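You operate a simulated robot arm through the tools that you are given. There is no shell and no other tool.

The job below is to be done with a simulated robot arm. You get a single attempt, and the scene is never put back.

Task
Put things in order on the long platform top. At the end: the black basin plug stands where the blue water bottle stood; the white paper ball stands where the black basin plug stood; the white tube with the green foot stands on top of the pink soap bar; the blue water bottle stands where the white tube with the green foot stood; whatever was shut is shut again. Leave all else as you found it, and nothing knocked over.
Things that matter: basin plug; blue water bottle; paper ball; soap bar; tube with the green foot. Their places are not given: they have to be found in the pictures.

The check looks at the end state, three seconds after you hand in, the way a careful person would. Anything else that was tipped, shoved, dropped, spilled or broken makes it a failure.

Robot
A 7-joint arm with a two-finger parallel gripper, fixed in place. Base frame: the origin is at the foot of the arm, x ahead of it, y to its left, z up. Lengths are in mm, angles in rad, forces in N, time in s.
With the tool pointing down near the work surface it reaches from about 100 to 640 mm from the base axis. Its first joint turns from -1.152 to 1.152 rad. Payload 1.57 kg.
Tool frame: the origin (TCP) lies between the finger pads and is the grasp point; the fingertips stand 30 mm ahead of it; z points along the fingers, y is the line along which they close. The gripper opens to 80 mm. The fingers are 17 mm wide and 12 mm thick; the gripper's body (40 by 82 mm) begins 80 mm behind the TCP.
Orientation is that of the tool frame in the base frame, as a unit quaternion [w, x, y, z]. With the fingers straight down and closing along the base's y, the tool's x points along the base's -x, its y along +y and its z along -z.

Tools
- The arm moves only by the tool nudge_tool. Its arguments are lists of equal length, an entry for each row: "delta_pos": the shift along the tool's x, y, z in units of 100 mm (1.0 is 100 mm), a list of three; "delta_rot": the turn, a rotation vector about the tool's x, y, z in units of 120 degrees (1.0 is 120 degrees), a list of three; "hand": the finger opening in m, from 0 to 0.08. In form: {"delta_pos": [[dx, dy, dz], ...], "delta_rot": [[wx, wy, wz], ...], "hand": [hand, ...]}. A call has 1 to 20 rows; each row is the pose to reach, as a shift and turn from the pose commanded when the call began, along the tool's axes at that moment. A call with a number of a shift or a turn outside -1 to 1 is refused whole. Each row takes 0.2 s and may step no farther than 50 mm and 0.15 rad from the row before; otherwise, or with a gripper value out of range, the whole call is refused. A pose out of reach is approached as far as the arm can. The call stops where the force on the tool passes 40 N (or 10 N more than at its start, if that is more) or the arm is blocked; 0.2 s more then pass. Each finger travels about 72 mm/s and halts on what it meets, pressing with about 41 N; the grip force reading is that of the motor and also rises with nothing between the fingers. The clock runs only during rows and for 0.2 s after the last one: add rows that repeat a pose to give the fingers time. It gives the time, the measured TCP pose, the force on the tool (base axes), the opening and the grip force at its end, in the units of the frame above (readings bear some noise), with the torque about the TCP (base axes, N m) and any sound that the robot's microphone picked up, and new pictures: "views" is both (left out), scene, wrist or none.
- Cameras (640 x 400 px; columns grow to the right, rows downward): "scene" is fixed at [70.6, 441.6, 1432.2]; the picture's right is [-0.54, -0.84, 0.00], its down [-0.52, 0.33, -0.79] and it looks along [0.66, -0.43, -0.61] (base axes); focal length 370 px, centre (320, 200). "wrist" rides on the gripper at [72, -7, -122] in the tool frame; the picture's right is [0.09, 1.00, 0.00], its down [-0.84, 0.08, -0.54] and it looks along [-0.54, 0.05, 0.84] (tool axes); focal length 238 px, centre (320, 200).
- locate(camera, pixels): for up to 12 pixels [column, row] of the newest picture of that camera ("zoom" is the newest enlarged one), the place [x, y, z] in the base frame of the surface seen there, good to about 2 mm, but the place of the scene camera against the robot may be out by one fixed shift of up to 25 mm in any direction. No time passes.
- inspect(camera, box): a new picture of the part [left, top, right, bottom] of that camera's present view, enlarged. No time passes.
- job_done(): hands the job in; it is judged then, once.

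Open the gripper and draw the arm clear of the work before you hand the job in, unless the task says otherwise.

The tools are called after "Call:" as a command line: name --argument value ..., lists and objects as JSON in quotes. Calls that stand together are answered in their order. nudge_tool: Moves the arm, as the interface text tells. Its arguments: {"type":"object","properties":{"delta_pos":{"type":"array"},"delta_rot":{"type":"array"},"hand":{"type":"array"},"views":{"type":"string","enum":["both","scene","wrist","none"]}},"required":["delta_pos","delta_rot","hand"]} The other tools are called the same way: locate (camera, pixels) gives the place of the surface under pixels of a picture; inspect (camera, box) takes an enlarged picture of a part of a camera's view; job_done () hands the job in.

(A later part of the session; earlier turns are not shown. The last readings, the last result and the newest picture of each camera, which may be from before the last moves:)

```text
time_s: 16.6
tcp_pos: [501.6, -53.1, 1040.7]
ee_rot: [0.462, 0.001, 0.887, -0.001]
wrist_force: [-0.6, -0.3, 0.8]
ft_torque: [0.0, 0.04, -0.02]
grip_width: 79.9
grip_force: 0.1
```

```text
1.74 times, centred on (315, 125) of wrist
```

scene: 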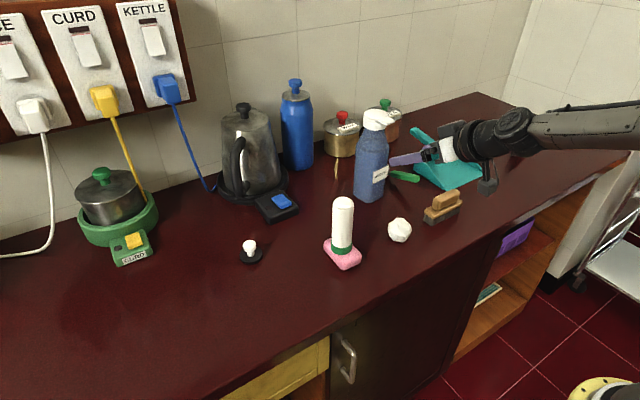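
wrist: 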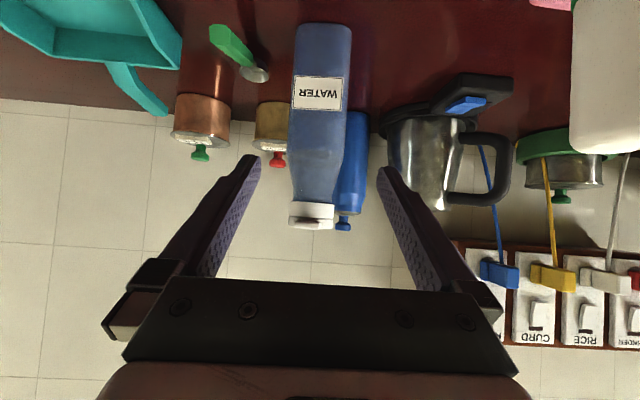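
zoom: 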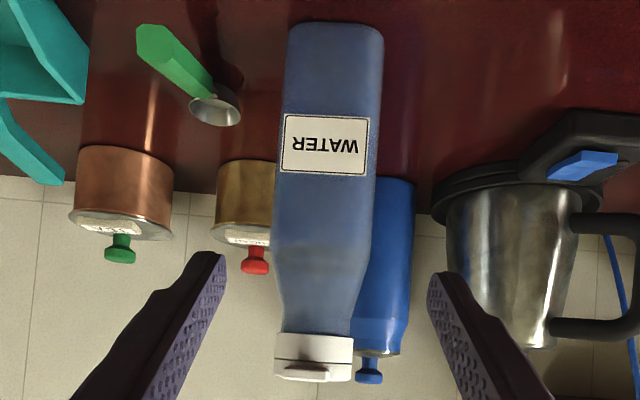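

Bottle centre ≈ (640,-55). I advance 100 mm along the tool axis so tips come to the front face.

Call:
nudge_tool --delta_pos '[[0, -0.01, 0.3], [0, -0.01, 0.6], [0, -0.01, 0.85], [0, -0.01, 1.0], [0, -0.01, 1.0]]' --delta_rot '[[0, 0, 0], [0, 0, 0], [0, 0, 0], [0, 0, 0], [0, 0, 0]]' --hand '[0.08, 0.08, 0.08, 0.08, 0.08]'

```text
time_s: 17.8
tcp_pos: [586.3, -53.4, 982.8]
ee_rot: [0.461, 0.0, 0.887, 0.0]
wrist_force: [0.4, -0.3, 0.3]
ft_torque: [0.01, 0.02, 0.0]
grip_width: 79.9
grip_force: 0.1
```

scene: 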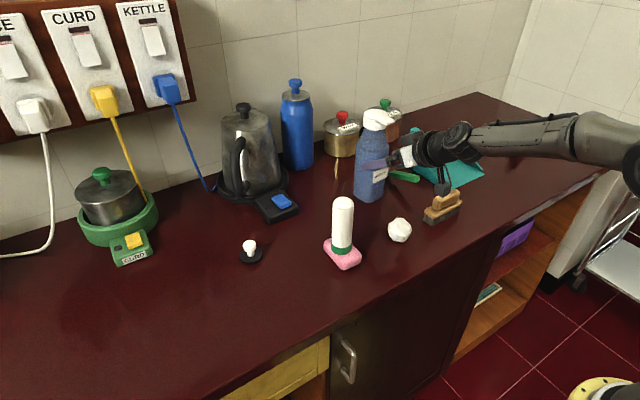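
wrist: 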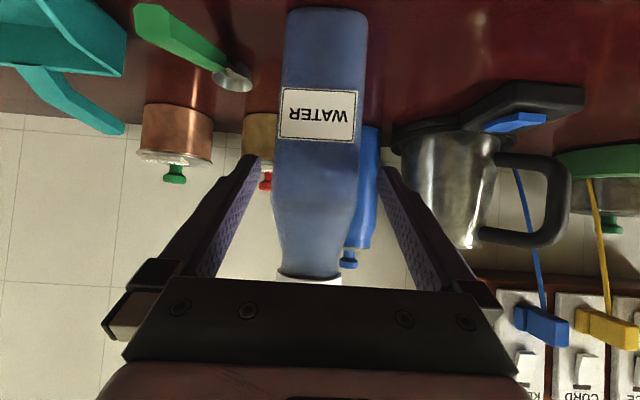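

Bottle (cols 278–365) fits between the fingers with gap each side. I advance the last 60 mm.

Call:
nudge_tool --delta_pos '[[0, -0.005, 0.2], [0, -0.005, 0.4], [0, -0.005, 0.55], [0, -0.005, 0.6], [0, -0.005, 0.6]]' --delta_rot '[[0, 0, 0], [0, 0, 0], [0, 0, 0], [0, 0, 0], [0, 0, 0]]' --hand '[0.08, 0.08, 0.08, 0.08, 0.08]'

```text
time_s: 19.0
tcp_pos: [633.9, -54.3, 948.7]
ee_rot: [0.462, 0.0, 0.887, 0.0]
wrist_force: [1.2, -0.1, -0.3]
ft_torque: [-0.03, 0.01, -0.01]
grip_width: 79.7
grip_force: 0.0
```

scene: 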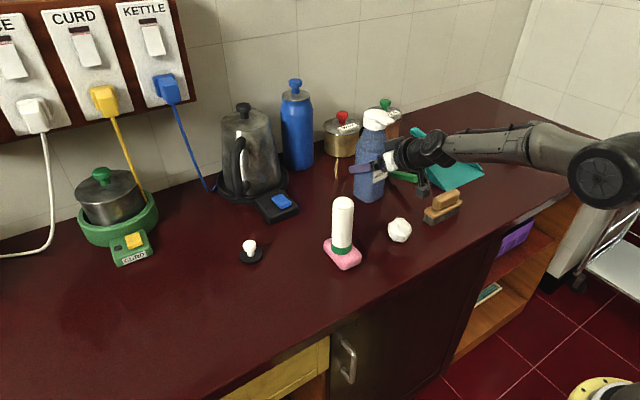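
wrist: 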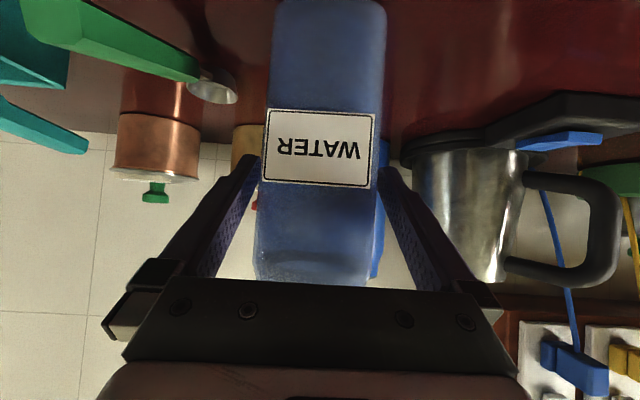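

The bottle is between the pads. I close the fingers on it.

Call:
nudge_tool --delta_pos '[[0, 0, 0], [0, 0, 0], [0, 0, 0], [0, 0, 0]]' --delta_rot '[[0, 0, 0], [0, 0, 0], [0, 0, 0], [0, 0, 0]]' --hand '[0.055, 0.055, 0.055, 0.055]' --views "wrist"

```text
time_s: 20.0
tcp_pos: [633.8, -54.5, 949.6]
ee_rot: [0.462, 0.0, 0.887, 0.0]
wrist_force: [0.5, 1.2, -0.7]
ft_torque: [-0.04, -0.22, 0.06]
grip_width: 65.7
grip_force: 40.9
```

wrist: 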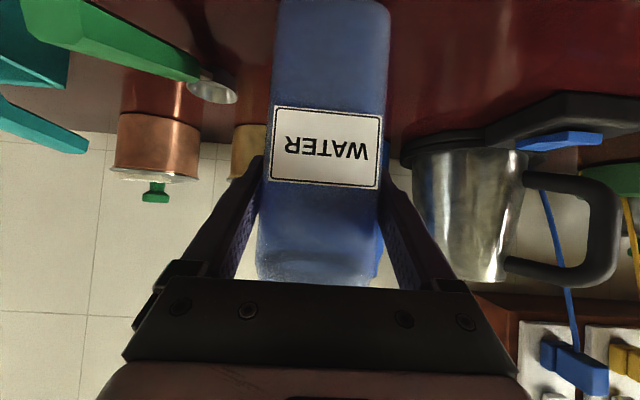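

Gripped at 65.7 mm. I test-lift 20 mm straight up.

Call:
nudge_tool --delta_pos '[[-0.041, 0, -0.0287], [-0.082, 0, -0.0574], [-0.164, 0, -0.1148], [-0.164, 0, -0.1148]]' --delta_rot '[[0, 0, 0], [0, 0, 0], [0, 0, 0], [0, 0, 0]]' --hand '[0.055, 0.055, 0.055, 0.055]'

```text
time_s: 21.0
tcp_pos: [633.1, -54.3, 967.4]
ee_rot: [0.461, 0.0, 0.888, -0.001]
wrist_force: [-0.4, -0.2, -5.3]
ft_torque: [0.0, 0.0, -0.03]
grip_width: 65.2
grip_force: 41.0
```

scene: 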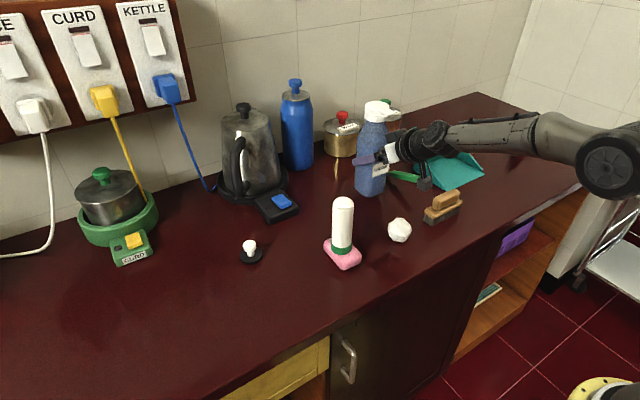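
wrist: 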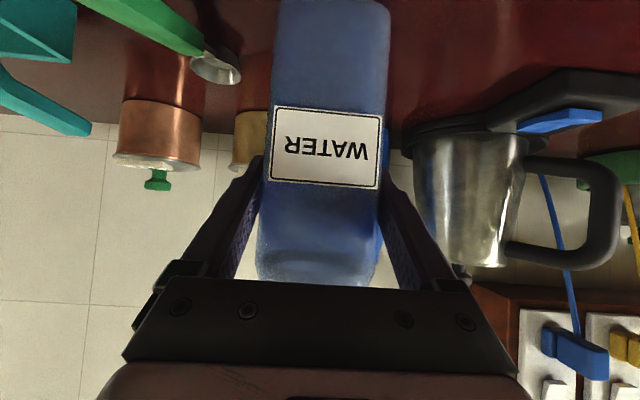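

Bottle lifted cleanly, weight about 5 N. I lift another 100 mm.

Call:
nudge_tool --delta_pos '[[-0.246, 0, -0.172], [-0.491, 0, -0.344], [-0.737, 0, -0.516], [-0.983, 0, -0.688], [-0.983, 0, -0.688]]' --delta_rot '[[0, 0, 0], [0, 0, 0], [0, 0, 0], [0, 0, 0], [0, 0, 0]]' --hand '[0.055, 0.055, 0.055, 0.055, 0.055]' --views "scene"

```text
time_s: 22.2
tcp_pos: [631.6, -53.7, 1088.5]
ee_rot: [0.461, 0.0, 0.887, 0.001]
wrist_force: [-0.4, 0.6, -5.1]
ft_torque: [-0.04, 0.03, 0.0]
grip_width: 65.6
grip_force: 40.6
```

scene: 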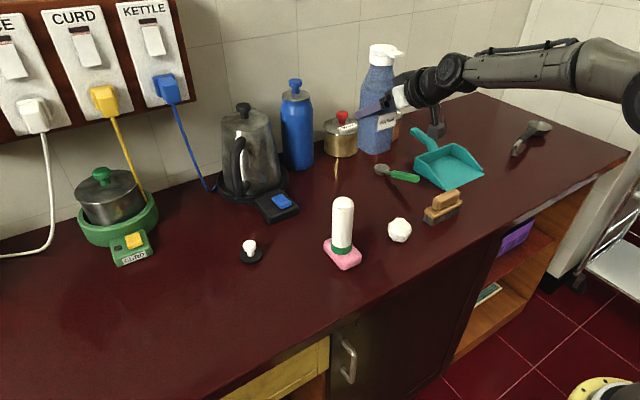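

Bottom is now at about z 991; I raise 50 mm more and start carrying toward +y, passing above and behind the tube.

Call:
nudge_tool --delta_pos '[[-0.06, 0.3, -0.2], [-0.12, 0.6, -0.4], [-0.18, 0.85, -0.615], [-0.18, 1.0, -0.615]]' --delta_rot '[[0, 0, 0], [0, 0, 0], [0, 0, 0], [0, 0, 0]]' --hand '[0.055, 0.055, 0.055, 0.055]' --views "scene"

Call:
nudge_tool --delta_pos '[[0.0, 0.35, 0], [0.0, 0.7, 0], [0.0, 1.0, 0], [0, 1.0, 0]]' --delta_rot '[[0, 0, 0], [0, 0, 0], [0, 0, 0], [0, 0, 0]]' --hand '[0.055, 0.055, 0.055, 0.055]' --views "scene"

```text
time_s: 23.2
tcp_pos: [591.2, 46.3, 1139.0]
ee_rot: [0.461, 0.0, 0.887, 0.001]
wrist_force: [-0.2, 0.1, -5.1]
ft_torque: [0.03, 0.04, -0.02]
grip_width: 65.4
grip_force: 41.2
```

scene: 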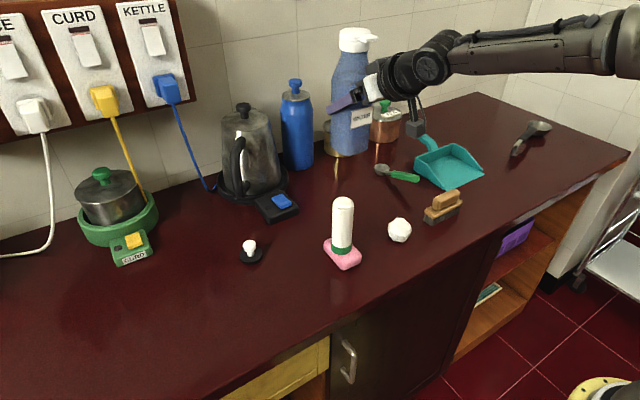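

```text
time_s: 24.2
tcp_pos: [590.1, 147.8, 1136.9]
ee_rot: [0.461, -0.001, 0.887, 0.0]
wrist_force: [0.6, 0.5, -5.4]
ft_torque: [-0.01, 0.0, 0.0]
grip_width: 65.3
grip_force: 40.7
```

scene: 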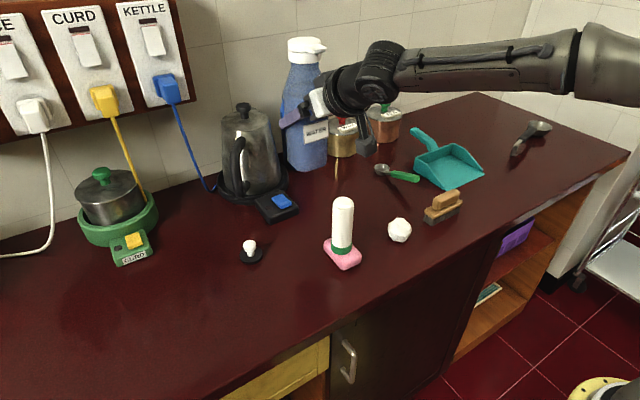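

Going well; next 100 mm in y and 50 mm back in x.

Call:
nudge_tool --delta_pos '[[0.09, 0.33, -0.13], [0.18, 0.66, -0.26], [0.287, 1.0, -0.41], [0.287, 1.0, -0.41]]' --delta_rot '[[0, 0, 0], [0, 0, 0], [0, 0, 0], [0, 0, 0]]' --hand '[0.055, 0.055, 0.055, 0.055]' --views "none"

Call:
nudge_tool --delta_pos '[[0.09, 0.33, -0.13], [0.18, 0.66, -0.26], [0.287, 1.0, -0.41], [0.287, 1.0, -0.41]]' --delta_rot '[[0, 0, 0], [0, 0, 0], [0, 0, 0], [0, 0, 0]]' --hand '[0.055, 0.055, 0.055, 0.055]'

```text
time_s: 25.2
tcp_pos: [540.3, 246.0, 1141.1]
ee_rot: [0.461, 0.0, 0.887, 0.0]
wrist_force: [0.1, -0.1, -5.6]
ft_torque: [0.0, 0.02, -0.04]
grip_width: 65.8
grip_force: 41.1
```

```text
time_s: 26.2
tcp_pos: [493.0, 346.9, 1141.2]
ee_rot: [0.461, 0.001, 0.887, -0.001]
wrist_force: [0.4, -0.2, -5.2]
ft_torque: [0.04, 0.01, -0.01]
grip_width: 65.6
grip_force: 41.0
```

scene: 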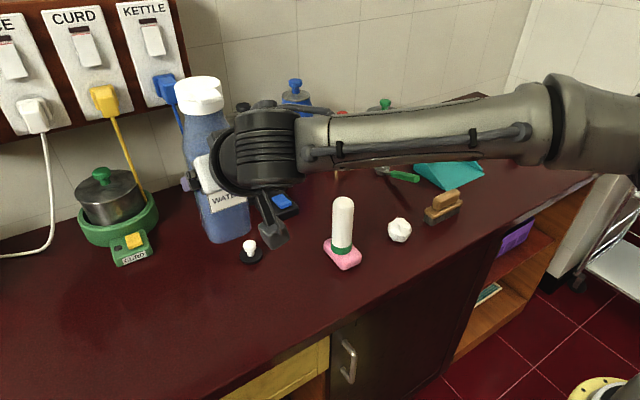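
wrist: 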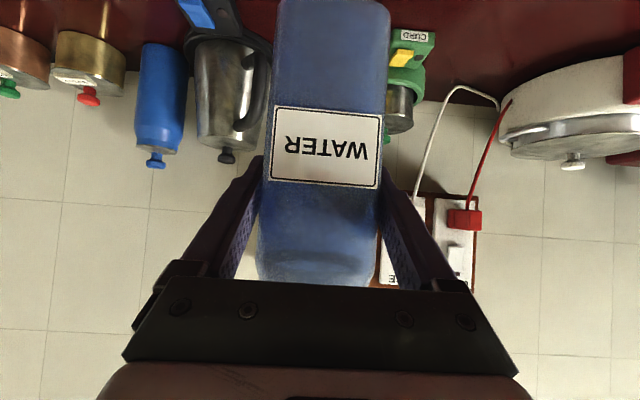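

TCP commanded ≈ (493,344.5,1138). I lower 100 mm with a small correction toward (490,345.5).

Call:
nudge_tool --delta_pos '[[0.3, 0.01, 0.18], [0.6, 0.01, 0.36], [0.838, 0.01, 0.546], [0.838, 0.01, 0.546]]' --delta_rot '[[0, 0, 0], [0, 0, 0], [0, 0, 0], [0, 0, 0]]' --hand '[0.055, 0.055, 0.055, 0.055]'

```text
time_s: 27.2
tcp_pos: [490.9, 345.8, 1039.8]
ee_rot: [0.462, 0.0, 0.887, 0.0]
wrist_force: [0.2, -0.5, -4.2]
ft_torque: [0.0, 0.05, 0.01]
grip_width: 65.6
grip_force: 41.2
```

scene: 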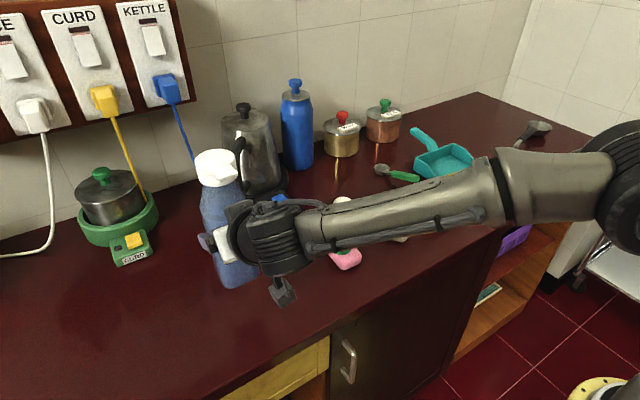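
wrist: 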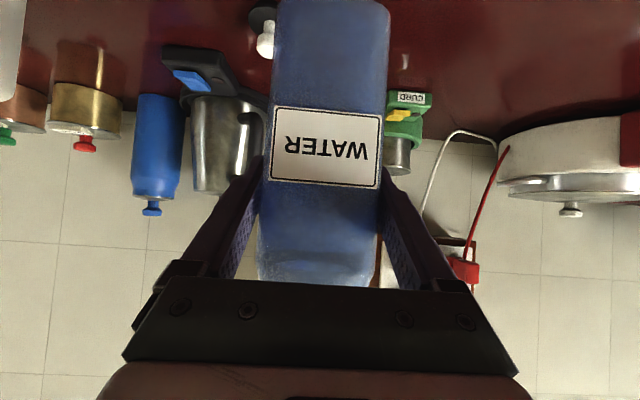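

Clear all round; the plug stays at left of the bottle. I lower 83 mm more, to just above the table.

Call:
nudge_tool --delta_pos '[[0.25, 0, 0.175], [0.5, 0, 0.351], [0.63, 0, 0.442], [0.68, 0, 0.477], [0.68, 0, 0.477]]' --delta_rot '[[0, 0, 0], [0, 0, 0], [0, 0, 0], [0, 0, 0], [0, 0, 0]]' --hand '[0.055, 0.055, 0.055, 0.055, 0.055]'

```text
time_s: 28.4
tcp_pos: [489.3, 345.7, 956.2]
ee_rot: [0.462, 0.0, 0.887, 0.0]
wrist_force: [-0.7, -0.2, -6.3]
ft_torque: [0.0, 0.0, -0.01]
grip_width: 65.6
grip_force: 40.9
```

scene: 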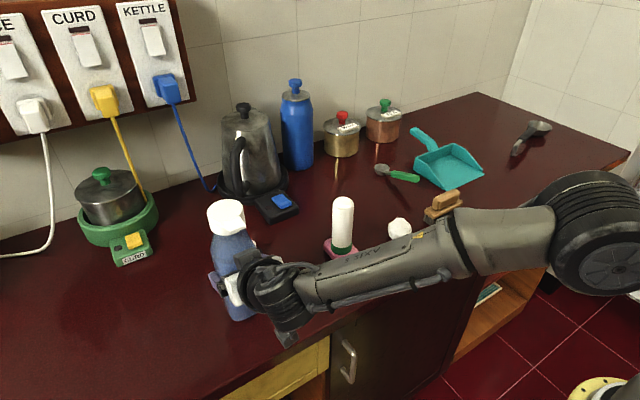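
wrist: 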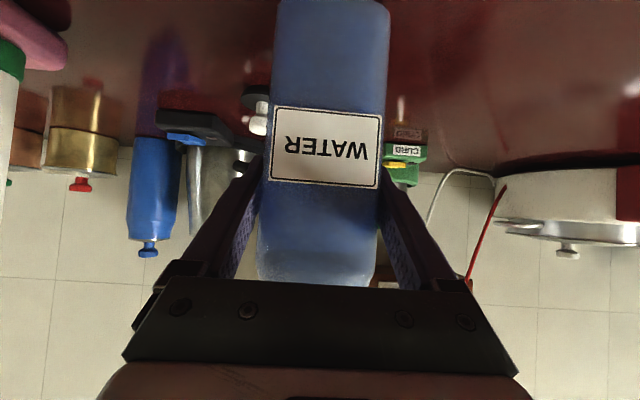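

Now about 7 mm above the table; lower 5 mm then creep.

Call:
nudge_tool --delta_pos '[[0.02, 0, 0.0143], [0.041, 0, 0.0287], [0.041, 0, 0.0287]]' --delta_rot '[[0, 0, 0], [0, 0, 0], [0, 0, 0]]' --hand '[0.055, 0.055, 0.055]' --views "none"

Call:
nudge_tool --delta_pos '[[0.0082, 0, 0.0057], [0.0164, 0, 0.0115], [0.0164, 0, 0.0115]]' --delta_rot '[[0, 0, 0], [0, 0, 0], [0, 0, 0]]' --hand '[0.055, 0.055, 0.055]' --views "none"

```text
time_s: 29.2
tcp_pos: [489.0, 345.5, 951.6]
ee_rot: [0.462, 0.0, 0.887, 0.0]
wrist_force: [0.1, -0.2, -4.6]
ft_torque: [0.0, 0.04, -0.01]
grip_width: 65.4
grip_force: 40.7
```

```text
time_s: 30.0
tcp_pos: [490.4, 345.8, 949.2]
ee_rot: [0.461, 0.0, 0.888, 0.0]
wrist_force: [0.2, -0.2, -4.7]
ft_torque: [0.02, 0.03, 0.02]
grip_width: 65.5
grip_force: 41.2
```

Still carrying the full weight (-4.7 N); another 1 mm at a time.

Call:
nudge_tool --delta_pos '[[0.0082, 0, 0.0057], [0.0082, 0, 0.0057]]' --delta_rot '[[0, 0, 0], [0, 0, 0]]' --hand '[0.055, 0.055]' --views "none"

Call:
nudge_tool --delta_pos '[[0.0082, 0, 0.0057], [0.0082, 0, 0.0057]]' --delta_rot '[[0, 0, 0], [0, 0, 0]]' --hand '[0.055, 0.055]' --views "none"

```text
time_s: 30.6
tcp_pos: [489.5, 346.3, 949.4]
ee_rot: [0.462, 0.0, 0.887, 0.0]
wrist_force: [-1.0, 1.2, -2.3]
ft_torque: [0.02, 0.02, -0.01]
grip_width: 65.2
grip_force: 40.6
```

```text
time_s: 31.2
tcp_pos: [491.6, 345.5, 950.1]
ee_rot: [0.463, 0.0, 0.886, 0.0]
wrist_force: [-2.6, -0.7, 0.5]
ft_torque: [-0.3, 0.02, -0.08]
grip_width: 65.4
grip_force: 41.5
```

The table now carries the bottle (+0.5 N). I open the fingers.

Call:
nudge_tool --delta_pos '[[0, 0, 0], [0, 0, 0], [0, 0, 0], [0, 0, 0]]' --delta_rot '[[0, 0, 0], [0, 0, 0], [0, 0, 0], [0, 0, 0]]' --hand '[0.07, 0.08, 0.08, 0.08]'

```text
time_s: 32.2
tcp_pos: [491.1, 346.1, 947.3]
ee_rot: [0.462, 0.0, 0.887, 0.001]
wrist_force: [0.0, -0.3, -0.1]
ft_torque: [0.01, 0.0, 0.0]
grip_width: 80.0
grip_force: 0.0
```

scene: 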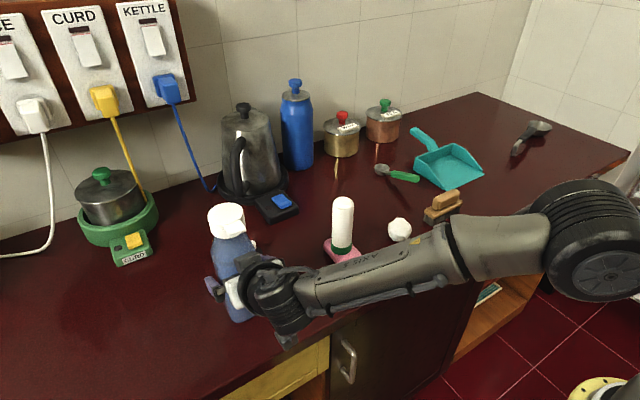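
wrist: 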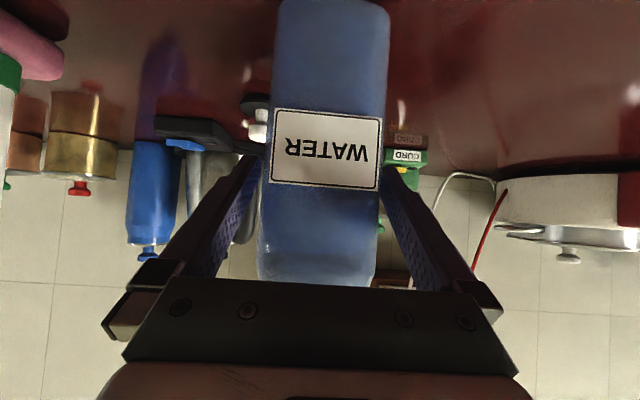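

Bottle stands free. I back straight out along the tool axis.

Call:
nudge_tool --delta_pos '[[0, 0, -0.2], [0, 0, -0.5], [0, 0, -0.8], [0, 0, -1.0], [0, 0, -1.0]]' --delta_rot '[[0, 0, 0], [0, 0, 0], [0, 0, 0], [0, 0, 0], [0, 0, 0]]' --hand '[0.08, 0.08, 0.08, 0.08, 0.08]'

```text
time_s: 33.4
tcp_pos: [409.4, 346.6, 1006.0]
ee_rot: [0.461, 0.0, 0.887, 0.0]
wrist_force: [-0.1, 0.1, -0.7]
ft_torque: [0.05, 0.01, 0.02]
grip_width: 80.0
grip_force: 0.1
```

scene: 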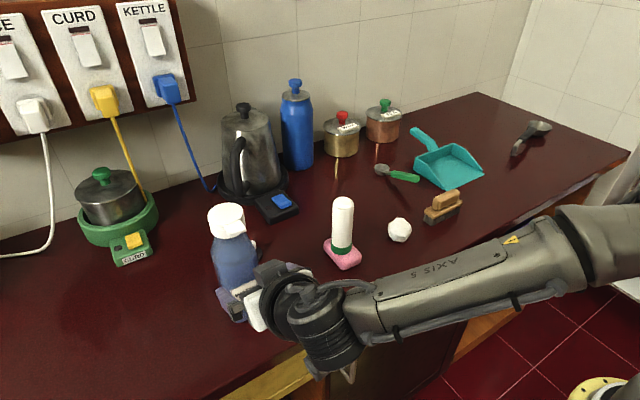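
wrist: 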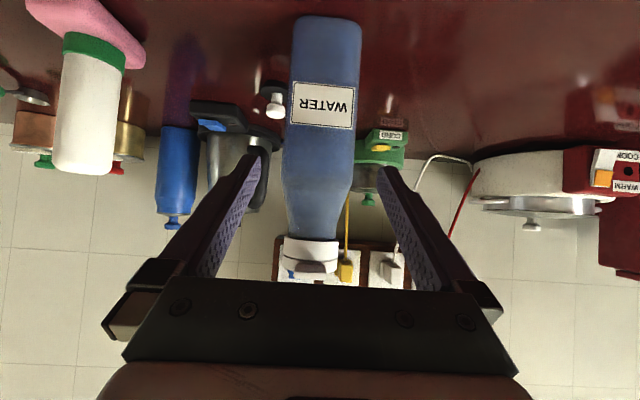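

Bottle stands at the tube's old place. Next the plug at (593,283): I'll use a 30° tilt with 25° yaw so the gripper passes clear of the bottle. First lift, move to -y and reduce the tilt.

Call:
nudge_tool --delta_pos '[[-0.25, 0, -0.175], [-0.5, -0.2, -0.35], [-0.737, -0.45, -0.517], [-0.737, -0.7, -0.517], [-0.737, -0.7, -0.517]]' --delta_rot '[[0, 0, 0], [0, 0.0694, 0], [0, 0.1389, 0], [0, 0.2083, 0], [0, 0.2083, 0]]' --hand '[0.08, 0.08, 0.07, 0.06, 0.06]'

```text
time_s: 34.6
tcp_pos: [407.2, 276.1, 1095.8]
ee_rot: [0.258, 0.0, 0.966, 0.0]
wrist_force: [-0.7, 0.4, 1.0]
ft_torque: [0.02, -0.02, 0.02]
grip_width: 60.1
grip_force: 0.1
```

scene: 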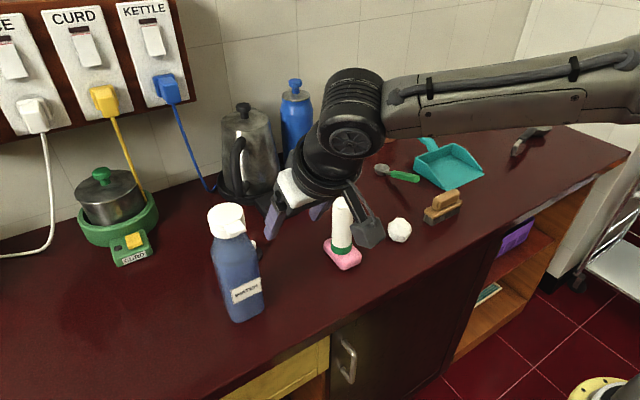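
wrist: 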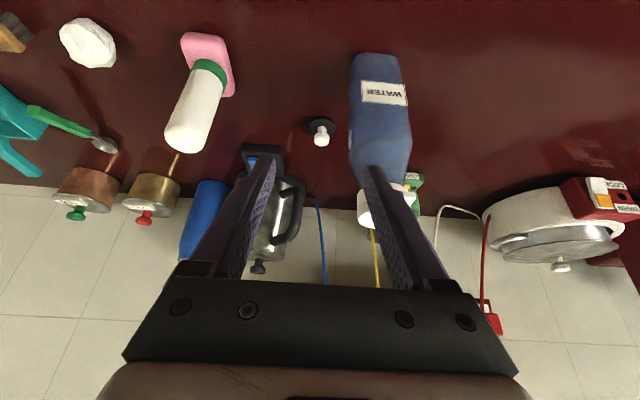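

Plug visible at (321,132). I yaw 25° left (about the vertical) while moving forward above the approach line.

Call:
nudge_tool --delta_pos '[[-0.18, -0.04, 0.19], [-0.36, -0.09, 0.38], [-0.54, -0.13, 0.57], [-0.716, -0.175, 0.76], [-0.716, -0.175, 0.76]]' --delta_rot '[[-0.026, 0, -0.045], [-0.052, 0, -0.09], [-0.078, 0, -0.135], [-0.1042, 0, -0.1804], [-0.1042, 0, -0.1804]]' --hand '[0.06, 0.06, 0.06, 0.06, 0.06]'

```text
time_s: 35.8
tcp_pos: [507.6, 258.2, 1063.1]
ee_rot: [0.253, -0.209, 0.943, 0.055]
wrist_force: [-0.9, -0.7, 0.1]
ft_torque: [0.0, -0.01, -0.01]
grip_width: 60.0
grip_force: 0.0
```

scene: 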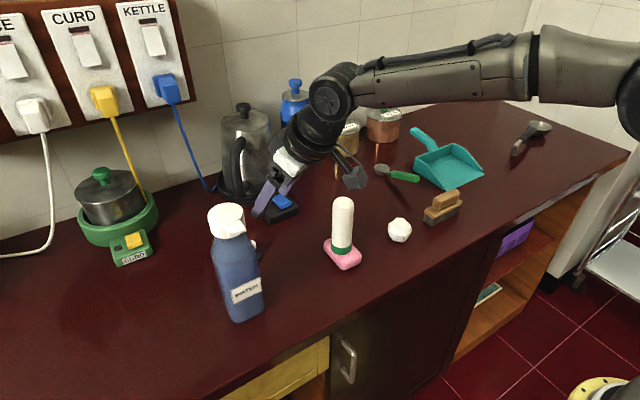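
wrist: 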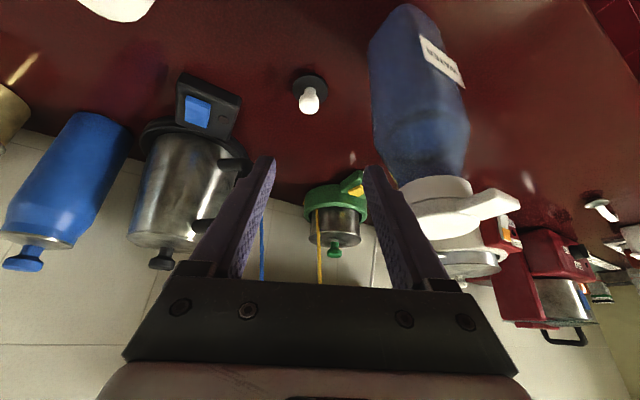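

Plug knob appears at (309,100), just left of centre. I measure it precisely from here.

Call:
inspect --camera "wrist" --box '[270, 50, 350, 130]'

Call:
locate --camera "wrist" --pixels '[[309, 99], [309, 92], [309, 108], [301, 100], [317, 100], [293, 83], [326, 83], [309, 71], [295, 92], [325, 92], [309, 86], [400, 70]]'

Call:
locate --camera "wrist" --pixels '[[372, 40], [380, 130], [465, 140], [430, 185], [420, 20], [515, 200]]'

```text
5.00 times, centred on (310, 90) of wrist
```

zoom: 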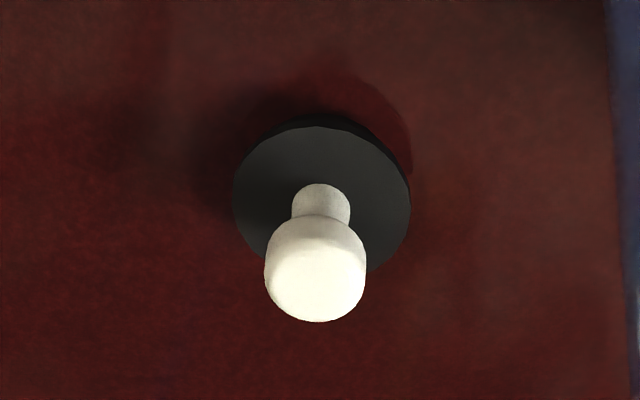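

```text
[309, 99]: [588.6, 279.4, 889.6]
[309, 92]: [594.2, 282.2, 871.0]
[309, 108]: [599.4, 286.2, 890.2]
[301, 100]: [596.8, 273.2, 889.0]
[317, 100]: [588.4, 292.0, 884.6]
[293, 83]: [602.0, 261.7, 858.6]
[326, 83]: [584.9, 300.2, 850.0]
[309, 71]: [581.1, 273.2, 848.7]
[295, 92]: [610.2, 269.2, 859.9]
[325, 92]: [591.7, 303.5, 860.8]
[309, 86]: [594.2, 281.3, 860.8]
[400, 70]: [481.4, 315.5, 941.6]
```

```text
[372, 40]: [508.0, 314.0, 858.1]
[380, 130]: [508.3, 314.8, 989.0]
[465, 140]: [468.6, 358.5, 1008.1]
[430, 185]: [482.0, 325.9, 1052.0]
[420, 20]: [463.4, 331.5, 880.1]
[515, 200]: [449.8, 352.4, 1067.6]
```

Knob centre ≈ (594,283,881), 22 mm wide; disc top z 860.5; the bottle sits x 463–528, y>314, clear of the path. I move to the pre-grasp point 90 mm back along the tool axis.

Call:
nudge_tool --delta_pos '[[0.05, -0.045, 0.31], [0.1, -0.09, 0.63], [0.148, -0.136, 0.944], [0.148, -0.136, 0.944]]' --delta_rot '[[0, 0, 0], [0, 0, 0], [0, 0, 0], [0, 0, 0]]' --hand '[0.055, 0.05, 0.05, 0.05]'

```text
time_s: 36.8
tcp_pos: [545.0, 256.7, 974.1]
ee_rot: [0.252, -0.21, 0.943, 0.056]
wrist_force: [0.4, -0.1, 0.4]
ft_torque: [-0.02, 0.01, -0.02]
grip_width: 49.9
grip_force: 0.1
```

scene: 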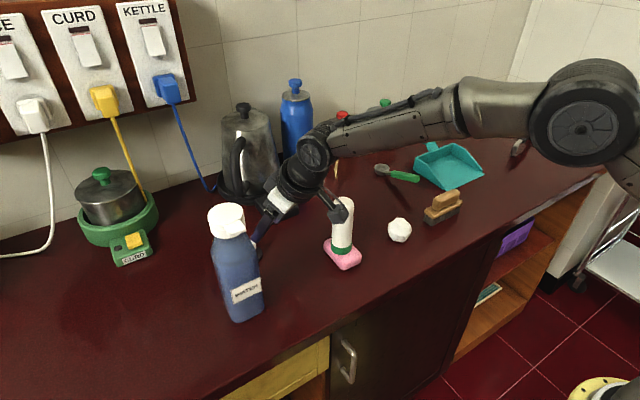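
wrist: 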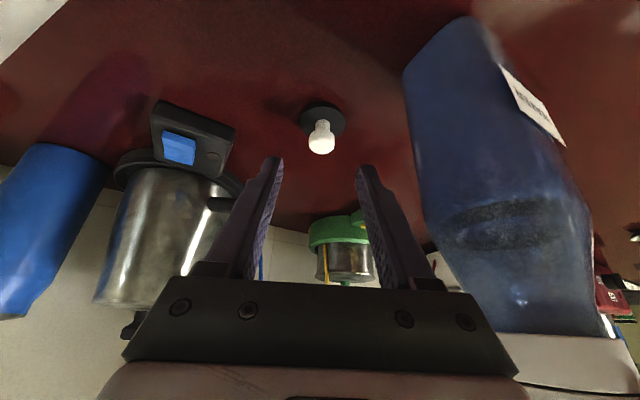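

Knob at (321,140) is centred between the fingers. I re-measure the knob and then advance most of the way.

Call:
locate --camera "wrist" --pixels '[[321, 140], [308, 138], [334, 138], [321, 126], [321, 150]]'

Call:
nudge_tool --delta_pos '[[0, 0, 0.2], [0, 0, 0.4], [0, 0, 0.5], [0, 0, 0.5]]' --delta_rot '[[0, 0, 0], [0, 0, 0], [0, 0, 0], [0, 0, 0]]' --hand '[0.05, 0.05, 0.05, 0.05]'

```text
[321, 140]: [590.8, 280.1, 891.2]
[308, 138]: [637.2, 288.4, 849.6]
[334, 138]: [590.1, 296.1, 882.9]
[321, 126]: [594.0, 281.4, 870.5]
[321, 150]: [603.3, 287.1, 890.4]
```

```text
time_s: 37.8
tcp_pos: [568.7, 271.6, 930.5]
ee_rot: [0.253, -0.209, 0.943, 0.055]
wrist_force: [-0.2, -0.7, -0.5]
ft_torque: [0.05, 0.02, 0.02]
grip_width: 50.1
grip_force: 0.0
```

scene: 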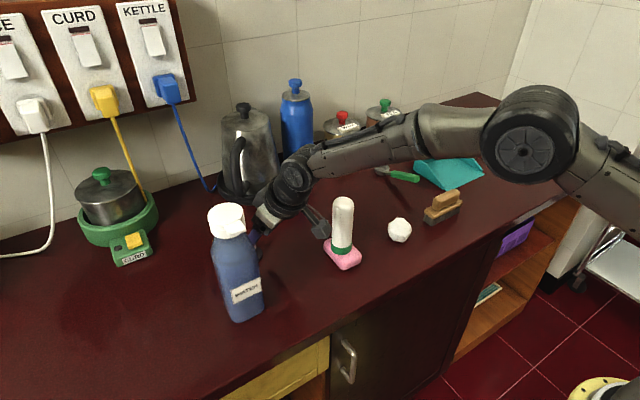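
wrist: 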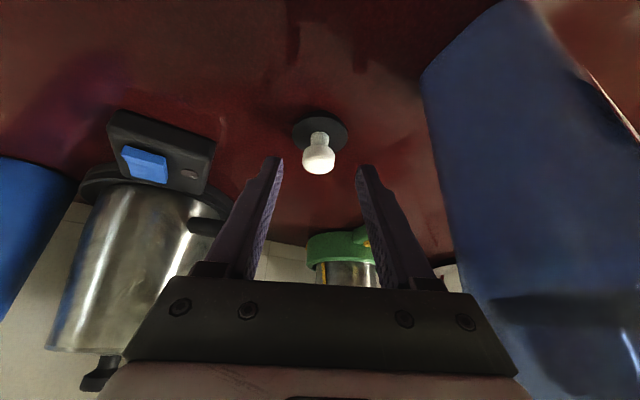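

Still aligned (knob at (319,155)). I advance the last 40 mm.

Call:
nudge_tool --delta_pos '[[0, 0, 0.15], [0, 0, 0.3], [0, 0, 0.4], [0, 0, 0.4]]' --delta_rot '[[0, 0, 0], [0, 0, 0], [0, 0, 0], [0, 0, 0]]' --hand '[0.05, 0.05, 0.05, 0.05]'

Call:
inspect --camera "wrist" --box '[240, 100, 400, 240]'

```text
time_s: 38.8
tcp_pos: [587.2, 280.5, 898.2]
ee_rot: [0.252, -0.209, 0.943, 0.056]
wrist_force: [-0.2, 0.5, -0.9]
ft_torque: [0.01, -0.01, -0.01]
grip_width: 50.0
grip_force: 0.1
```

scene: 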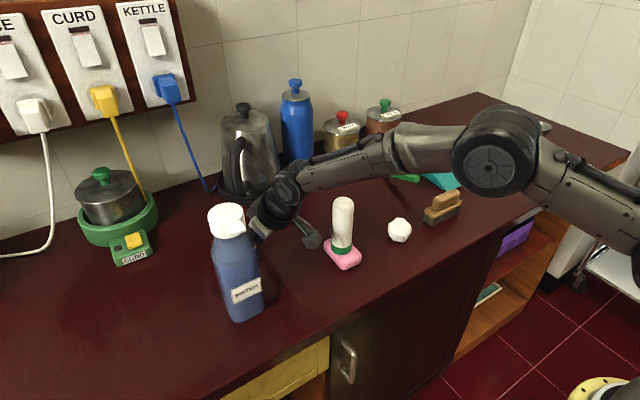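
wrist: 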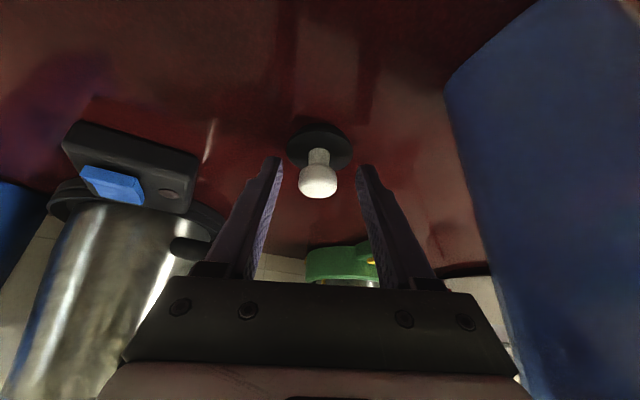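

```text
2.86 times, centred on (320, 170) of wrist
```

zoom: 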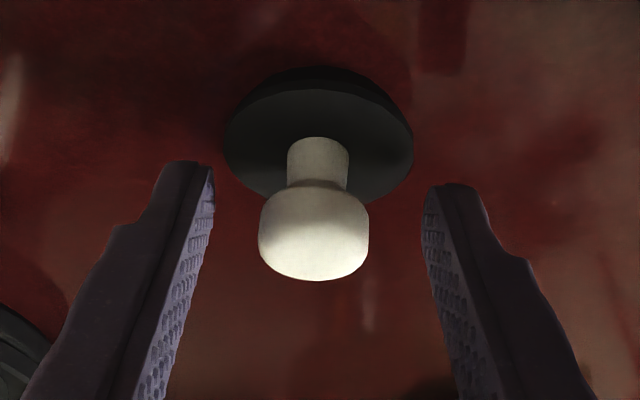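

The knob is between the pads near the tips. I close on it.

Call:
nudge_tool --delta_pos '[[0, 0, 0], [0, 0, 0], [0, 0, 0], [0, 0, 0]]' --delta_rot '[[0, 0, 0], [0, 0, 0], [0, 0, 0], [0, 0, 0]]' --hand '[0.012, 0.012, 0.012, 0.012]' --views "wrist"

Call:
inspect --camera "wrist" --box '[240, 100, 400, 240]'

```text
time_s: 39.8
tcp_pos: [586.1, 279.9, 898.5]
ee_rot: [0.253, -0.209, 0.943, 0.057]
wrist_force: [0.2, 0.5, 1.0]
ft_torque: [0.02, -0.01, 0.01]
grip_width: 24.1
grip_force: 36.6
```

wrist: 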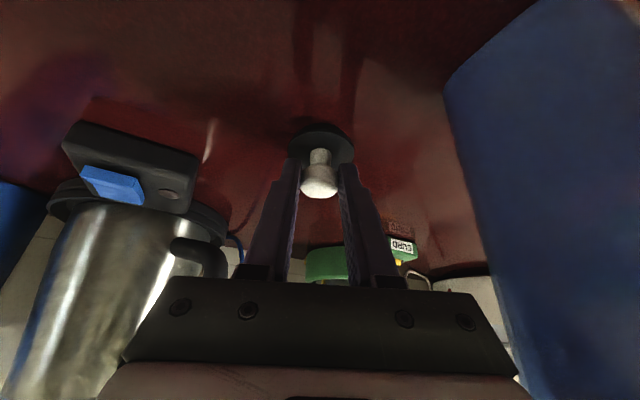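

```text
2.86 times, centred on (320, 170) of wrist
```

zoom: 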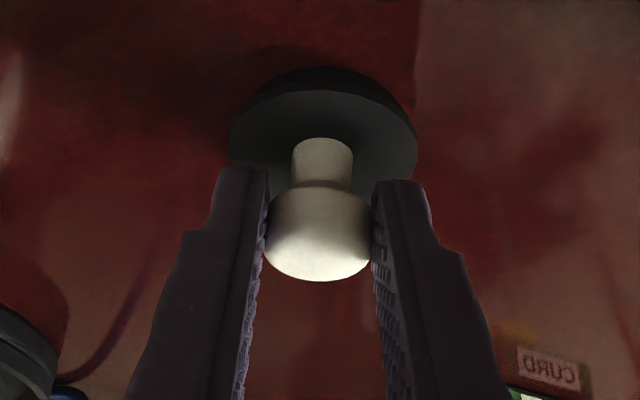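

Knob gripped (24 mm). I lift straight up, gently first, to 100 mm.

Call:
nudge_tool --delta_pos '[[-0.05, 0, -0.0866], [-0.15, 0, -0.26], [-0.325, 0, -0.563], [-0.5, 0, -0.866], [-0.5, 0, -0.866]]' --delta_rot '[[0, 0, 0], [0, 0, 0], [0, 0, 0], [0, 0, 0], [0, 0, 0]]' --hand '[0.012, 0.012, 0.012, 0.012, 0.012]'

```text
time_s: 41.0
tcp_pos: [585.1, 277.9, 999.3]
ee_rot: [0.253, -0.209, 0.943, 0.056]
wrist_force: [0.5, 0.6, -0.5]
ft_torque: [-0.03, 0.01, 0.0]
grip_width: 24.3
grip_force: 36.0
```

scene: 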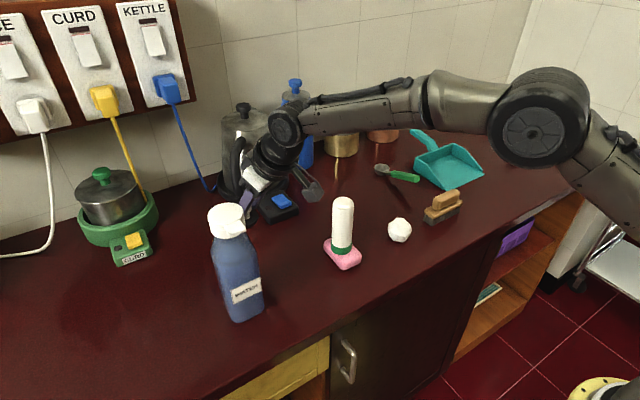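
wrist: 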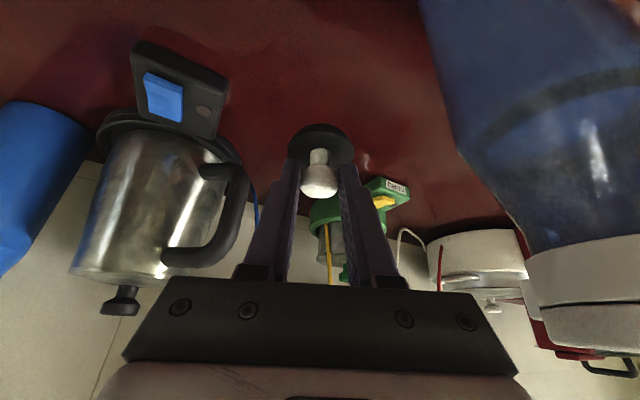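

The plug is held upright. I raise 45 mm more, move 85 mm to -y and turn the yaw back half way.

Call:
nudge_tool --delta_pos '[[-0.11, -0.05, -0.2], [0.0, -0.4, -0.45], [0.086, -0.77, -0.569], [0.086, -0.77, -0.569]]' --delta_rot '[[0.01, 0, 0.018], [0.03, 0, 0.052], [0.0521, 0, 0.0902], [0.0521, 0, 0.0902]]' --hand '[0.012, 0.012, 0.012, 0.012]' --views "scene"

```text
time_s: 42.0
tcp_pos: [585.6, 197.4, 1040.9]
ee_rot: [0.257, -0.105, 0.96, 0.028]
wrist_force: [0.4, -0.3, 0.4]
ft_torque: [0.0, 0.02, 0.01]
grip_width: 24.3
grip_force: 36.1
```

scene: 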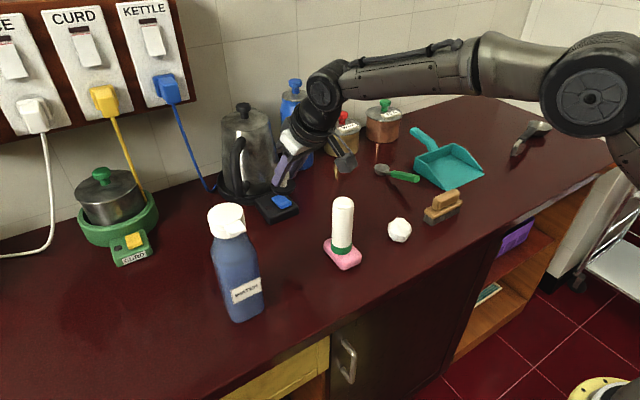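

Continue -95 mm in y and turn to zero yaw; the tube top (z 1000) is well below the gripper.

Call:
nudge_tool --delta_pos '[[0.03, -0.32, -0.02], [0.06, -0.64, -0.04], [0.093, -0.949, -0.054], [0.093, -0.949, -0.054]]' --delta_rot '[[0.0174, 0, 0.03], [0.0348, 0, 0.06], [0.0521, 0, 0.0902], [0.0521, 0, 0.0902]]' --hand '[0.012, 0.012, 0.012, 0.012]' --views "scene"

```text
time_s: 43.0
tcp_pos: [596.2, 99.8, 1042.8]
ee_rot: [0.259, 0.0, 0.966, 0.0]
wrist_force: [0.6, -0.1, -0.2]
ft_torque: [-0.01, 0.04, 0.01]
grip_width: 24.4
grip_force: 36.1
```

scene: 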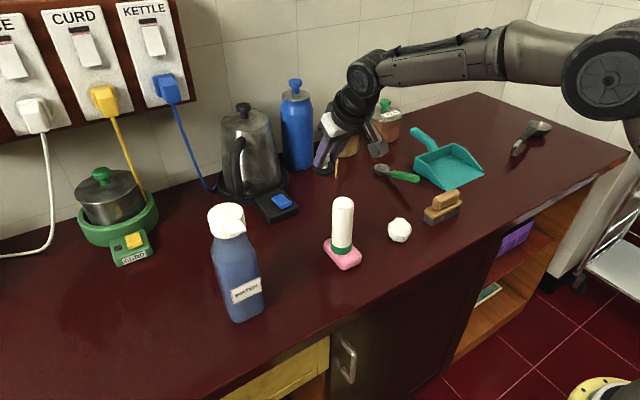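

Carry on: 95 mm more in -y and 35 mm forward, then descend part way over the water bottle's old place.

Call:
nudge_tool --delta_pos '[[-0.1, -0.32, 0.06], [-0.2, -0.64, 0.12], [-0.303, -0.95, 0.175], [-0.303, -0.95, 0.175]]' --delta_rot '[[0, 0, 0], [0, 0, 0], [0, 0, 0], [0, 0, 0]]' --hand '[0.012, 0.012, 0.012, 0.012]' --views "none"

Call:
nudge_tool --delta_pos '[[0.1, -0.25, 0.17], [0.2, -0.5, 0.35], [0.3, -0.59, 0.52], [0.3, -0.59, 0.52]]' --delta_rot '[[0, 0, 0], [0, 0, 0], [0, 0, 0], [0, 0, 0]]' --hand '[0.012, 0.012, 0.012, 0.012]'

```text
time_s: 44.0
tcp_pos: [632.8, 6.2, 1040.2]
ee_rot: [0.258, 0.0, 0.966, 0.0]
wrist_force: [0.4, -0.2, -0.1]
ft_torque: [-0.01, 0.0, -0.02]
grip_width: 24.4
grip_force: 36.0
```

```text
time_s: 45.0
tcp_pos: [628.3, -56.4, 980.8]
ee_rot: [0.259, 0.0, 0.966, -0.001]
wrist_force: [0.1, -1.1, -0.7]
ft_torque: [0.0, 0.02, 0.02]
grip_width: 24.2
grip_force: 35.8
```

scene: 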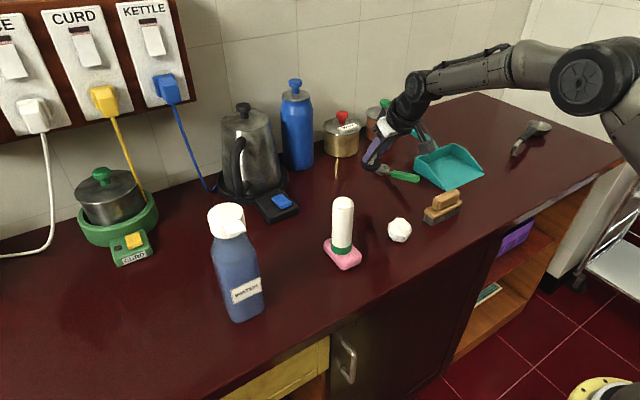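
wrist: 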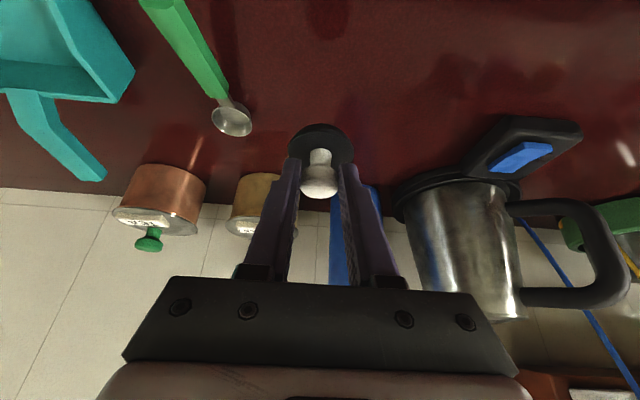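

Plug hangs over the bare spot; the spoon stays well to the left. I descend 80 mm.

Call:
nudge_tool --delta_pos '[[0.15, 0, 0.26], [0.3, 0, 0.52], [0.37, 0, 0.641], [0.4, 0, 0.693], [0.4, 0, 0.693]]' --delta_rot '[[0, 0, 0], [0, 0, 0], [0, 0, 0], [0, 0, 0], [0, 0, 0]]' --hand '[0.012, 0.012, 0.012, 0.012, 0.012]'

Call:
inspect --camera "wrist" --box '[240, 100, 400, 240]'

```text
time_s: 46.2
tcp_pos: [629.8, -55.0, 902.5]
ee_rot: [0.259, 0.0, 0.966, 0.0]
wrist_force: [0.2, 0.0, 0.0]
ft_torque: [0.01, 0.05, 0.01]
grip_width: 24.3
grip_force: 35.3
```

scene: 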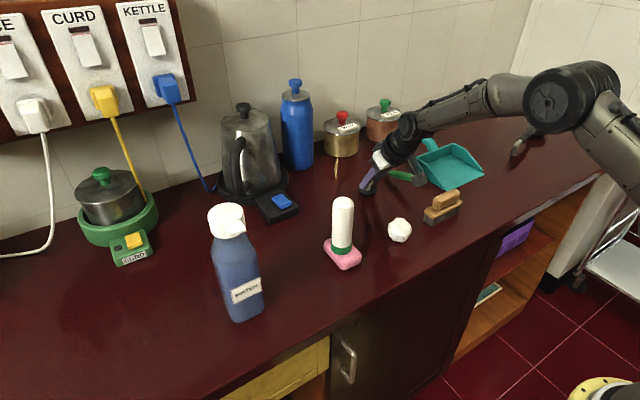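
wrist: 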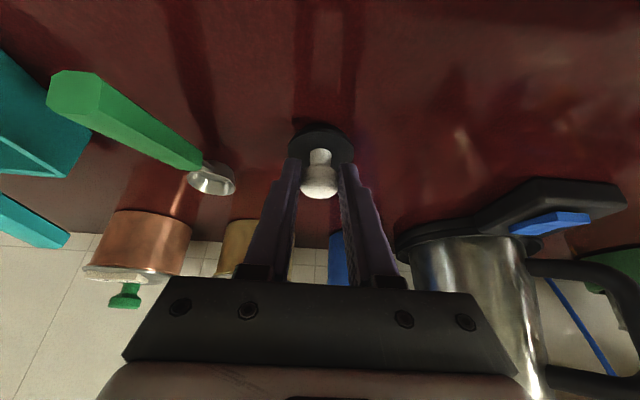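

```text
2.86 times, centred on (320, 170) of wrist
```

zoom: 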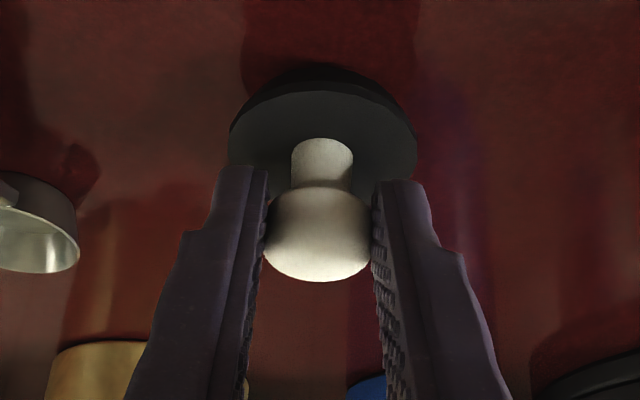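

About 5 mm above contact; creep down 4 mm, then 1 mm steps.

Call:
nudge_tool --delta_pos '[[0.01, 0, 0.0173], [0.02, 0, 0.0346], [0.02, 0, 0.0346]]' --delta_rot '[[0, 0, 0], [0, 0, 0], [0, 0, 0]]' --hand '[0.012, 0.012, 0.012]' --views "none"

Call:
nudge_tool --delta_pos '[[0.005, 0, 0.0087], [0.005, 0, 0.0087]]' --delta_rot '[[0, 0, 0], [0, 0, 0]]' --hand '[0.012, 0.012]' --views "none"

Call:
nudge_tool --delta_pos '[[0.005, 0, 0.0087], [0.005, 0, 0.0087]]' --delta_rot '[[0, 0, 0], [0, 0, 0]]' --hand '[0.012, 0.012]' --views "none"

```text
time_s: 47.0
tcp_pos: [632.0, -54.9, 898.8]
ee_rot: [0.259, 0.0, 0.966, 0.0]
wrist_force: [-1.1, -0.9, 2.1]
ft_torque: [0.01, -0.01, 0.04]
grip_width: 24.2
grip_force: 36.5
```

```text
time_s: 47.6
tcp_pos: [631.5, -55.4, 898.3]
ee_rot: [0.261, 0.0, 0.965, 0.0]
wrist_force: [1.0, -2.8, 6.3]
ft_torque: [-0.19, -0.06, -0.09]
grip_width: 24.1
grip_force: 36.1
```

```text
time_s: 48.2
tcp_pos: [632.2, -54.5, 898.8]
ee_rot: [0.26, 0.001, 0.966, -0.001]
wrist_force: [-5.7, -3.7, 15.1]
ft_torque: [-0.22, 0.01, -0.11]
grip_width: 23.9
grip_force: 35.8
```

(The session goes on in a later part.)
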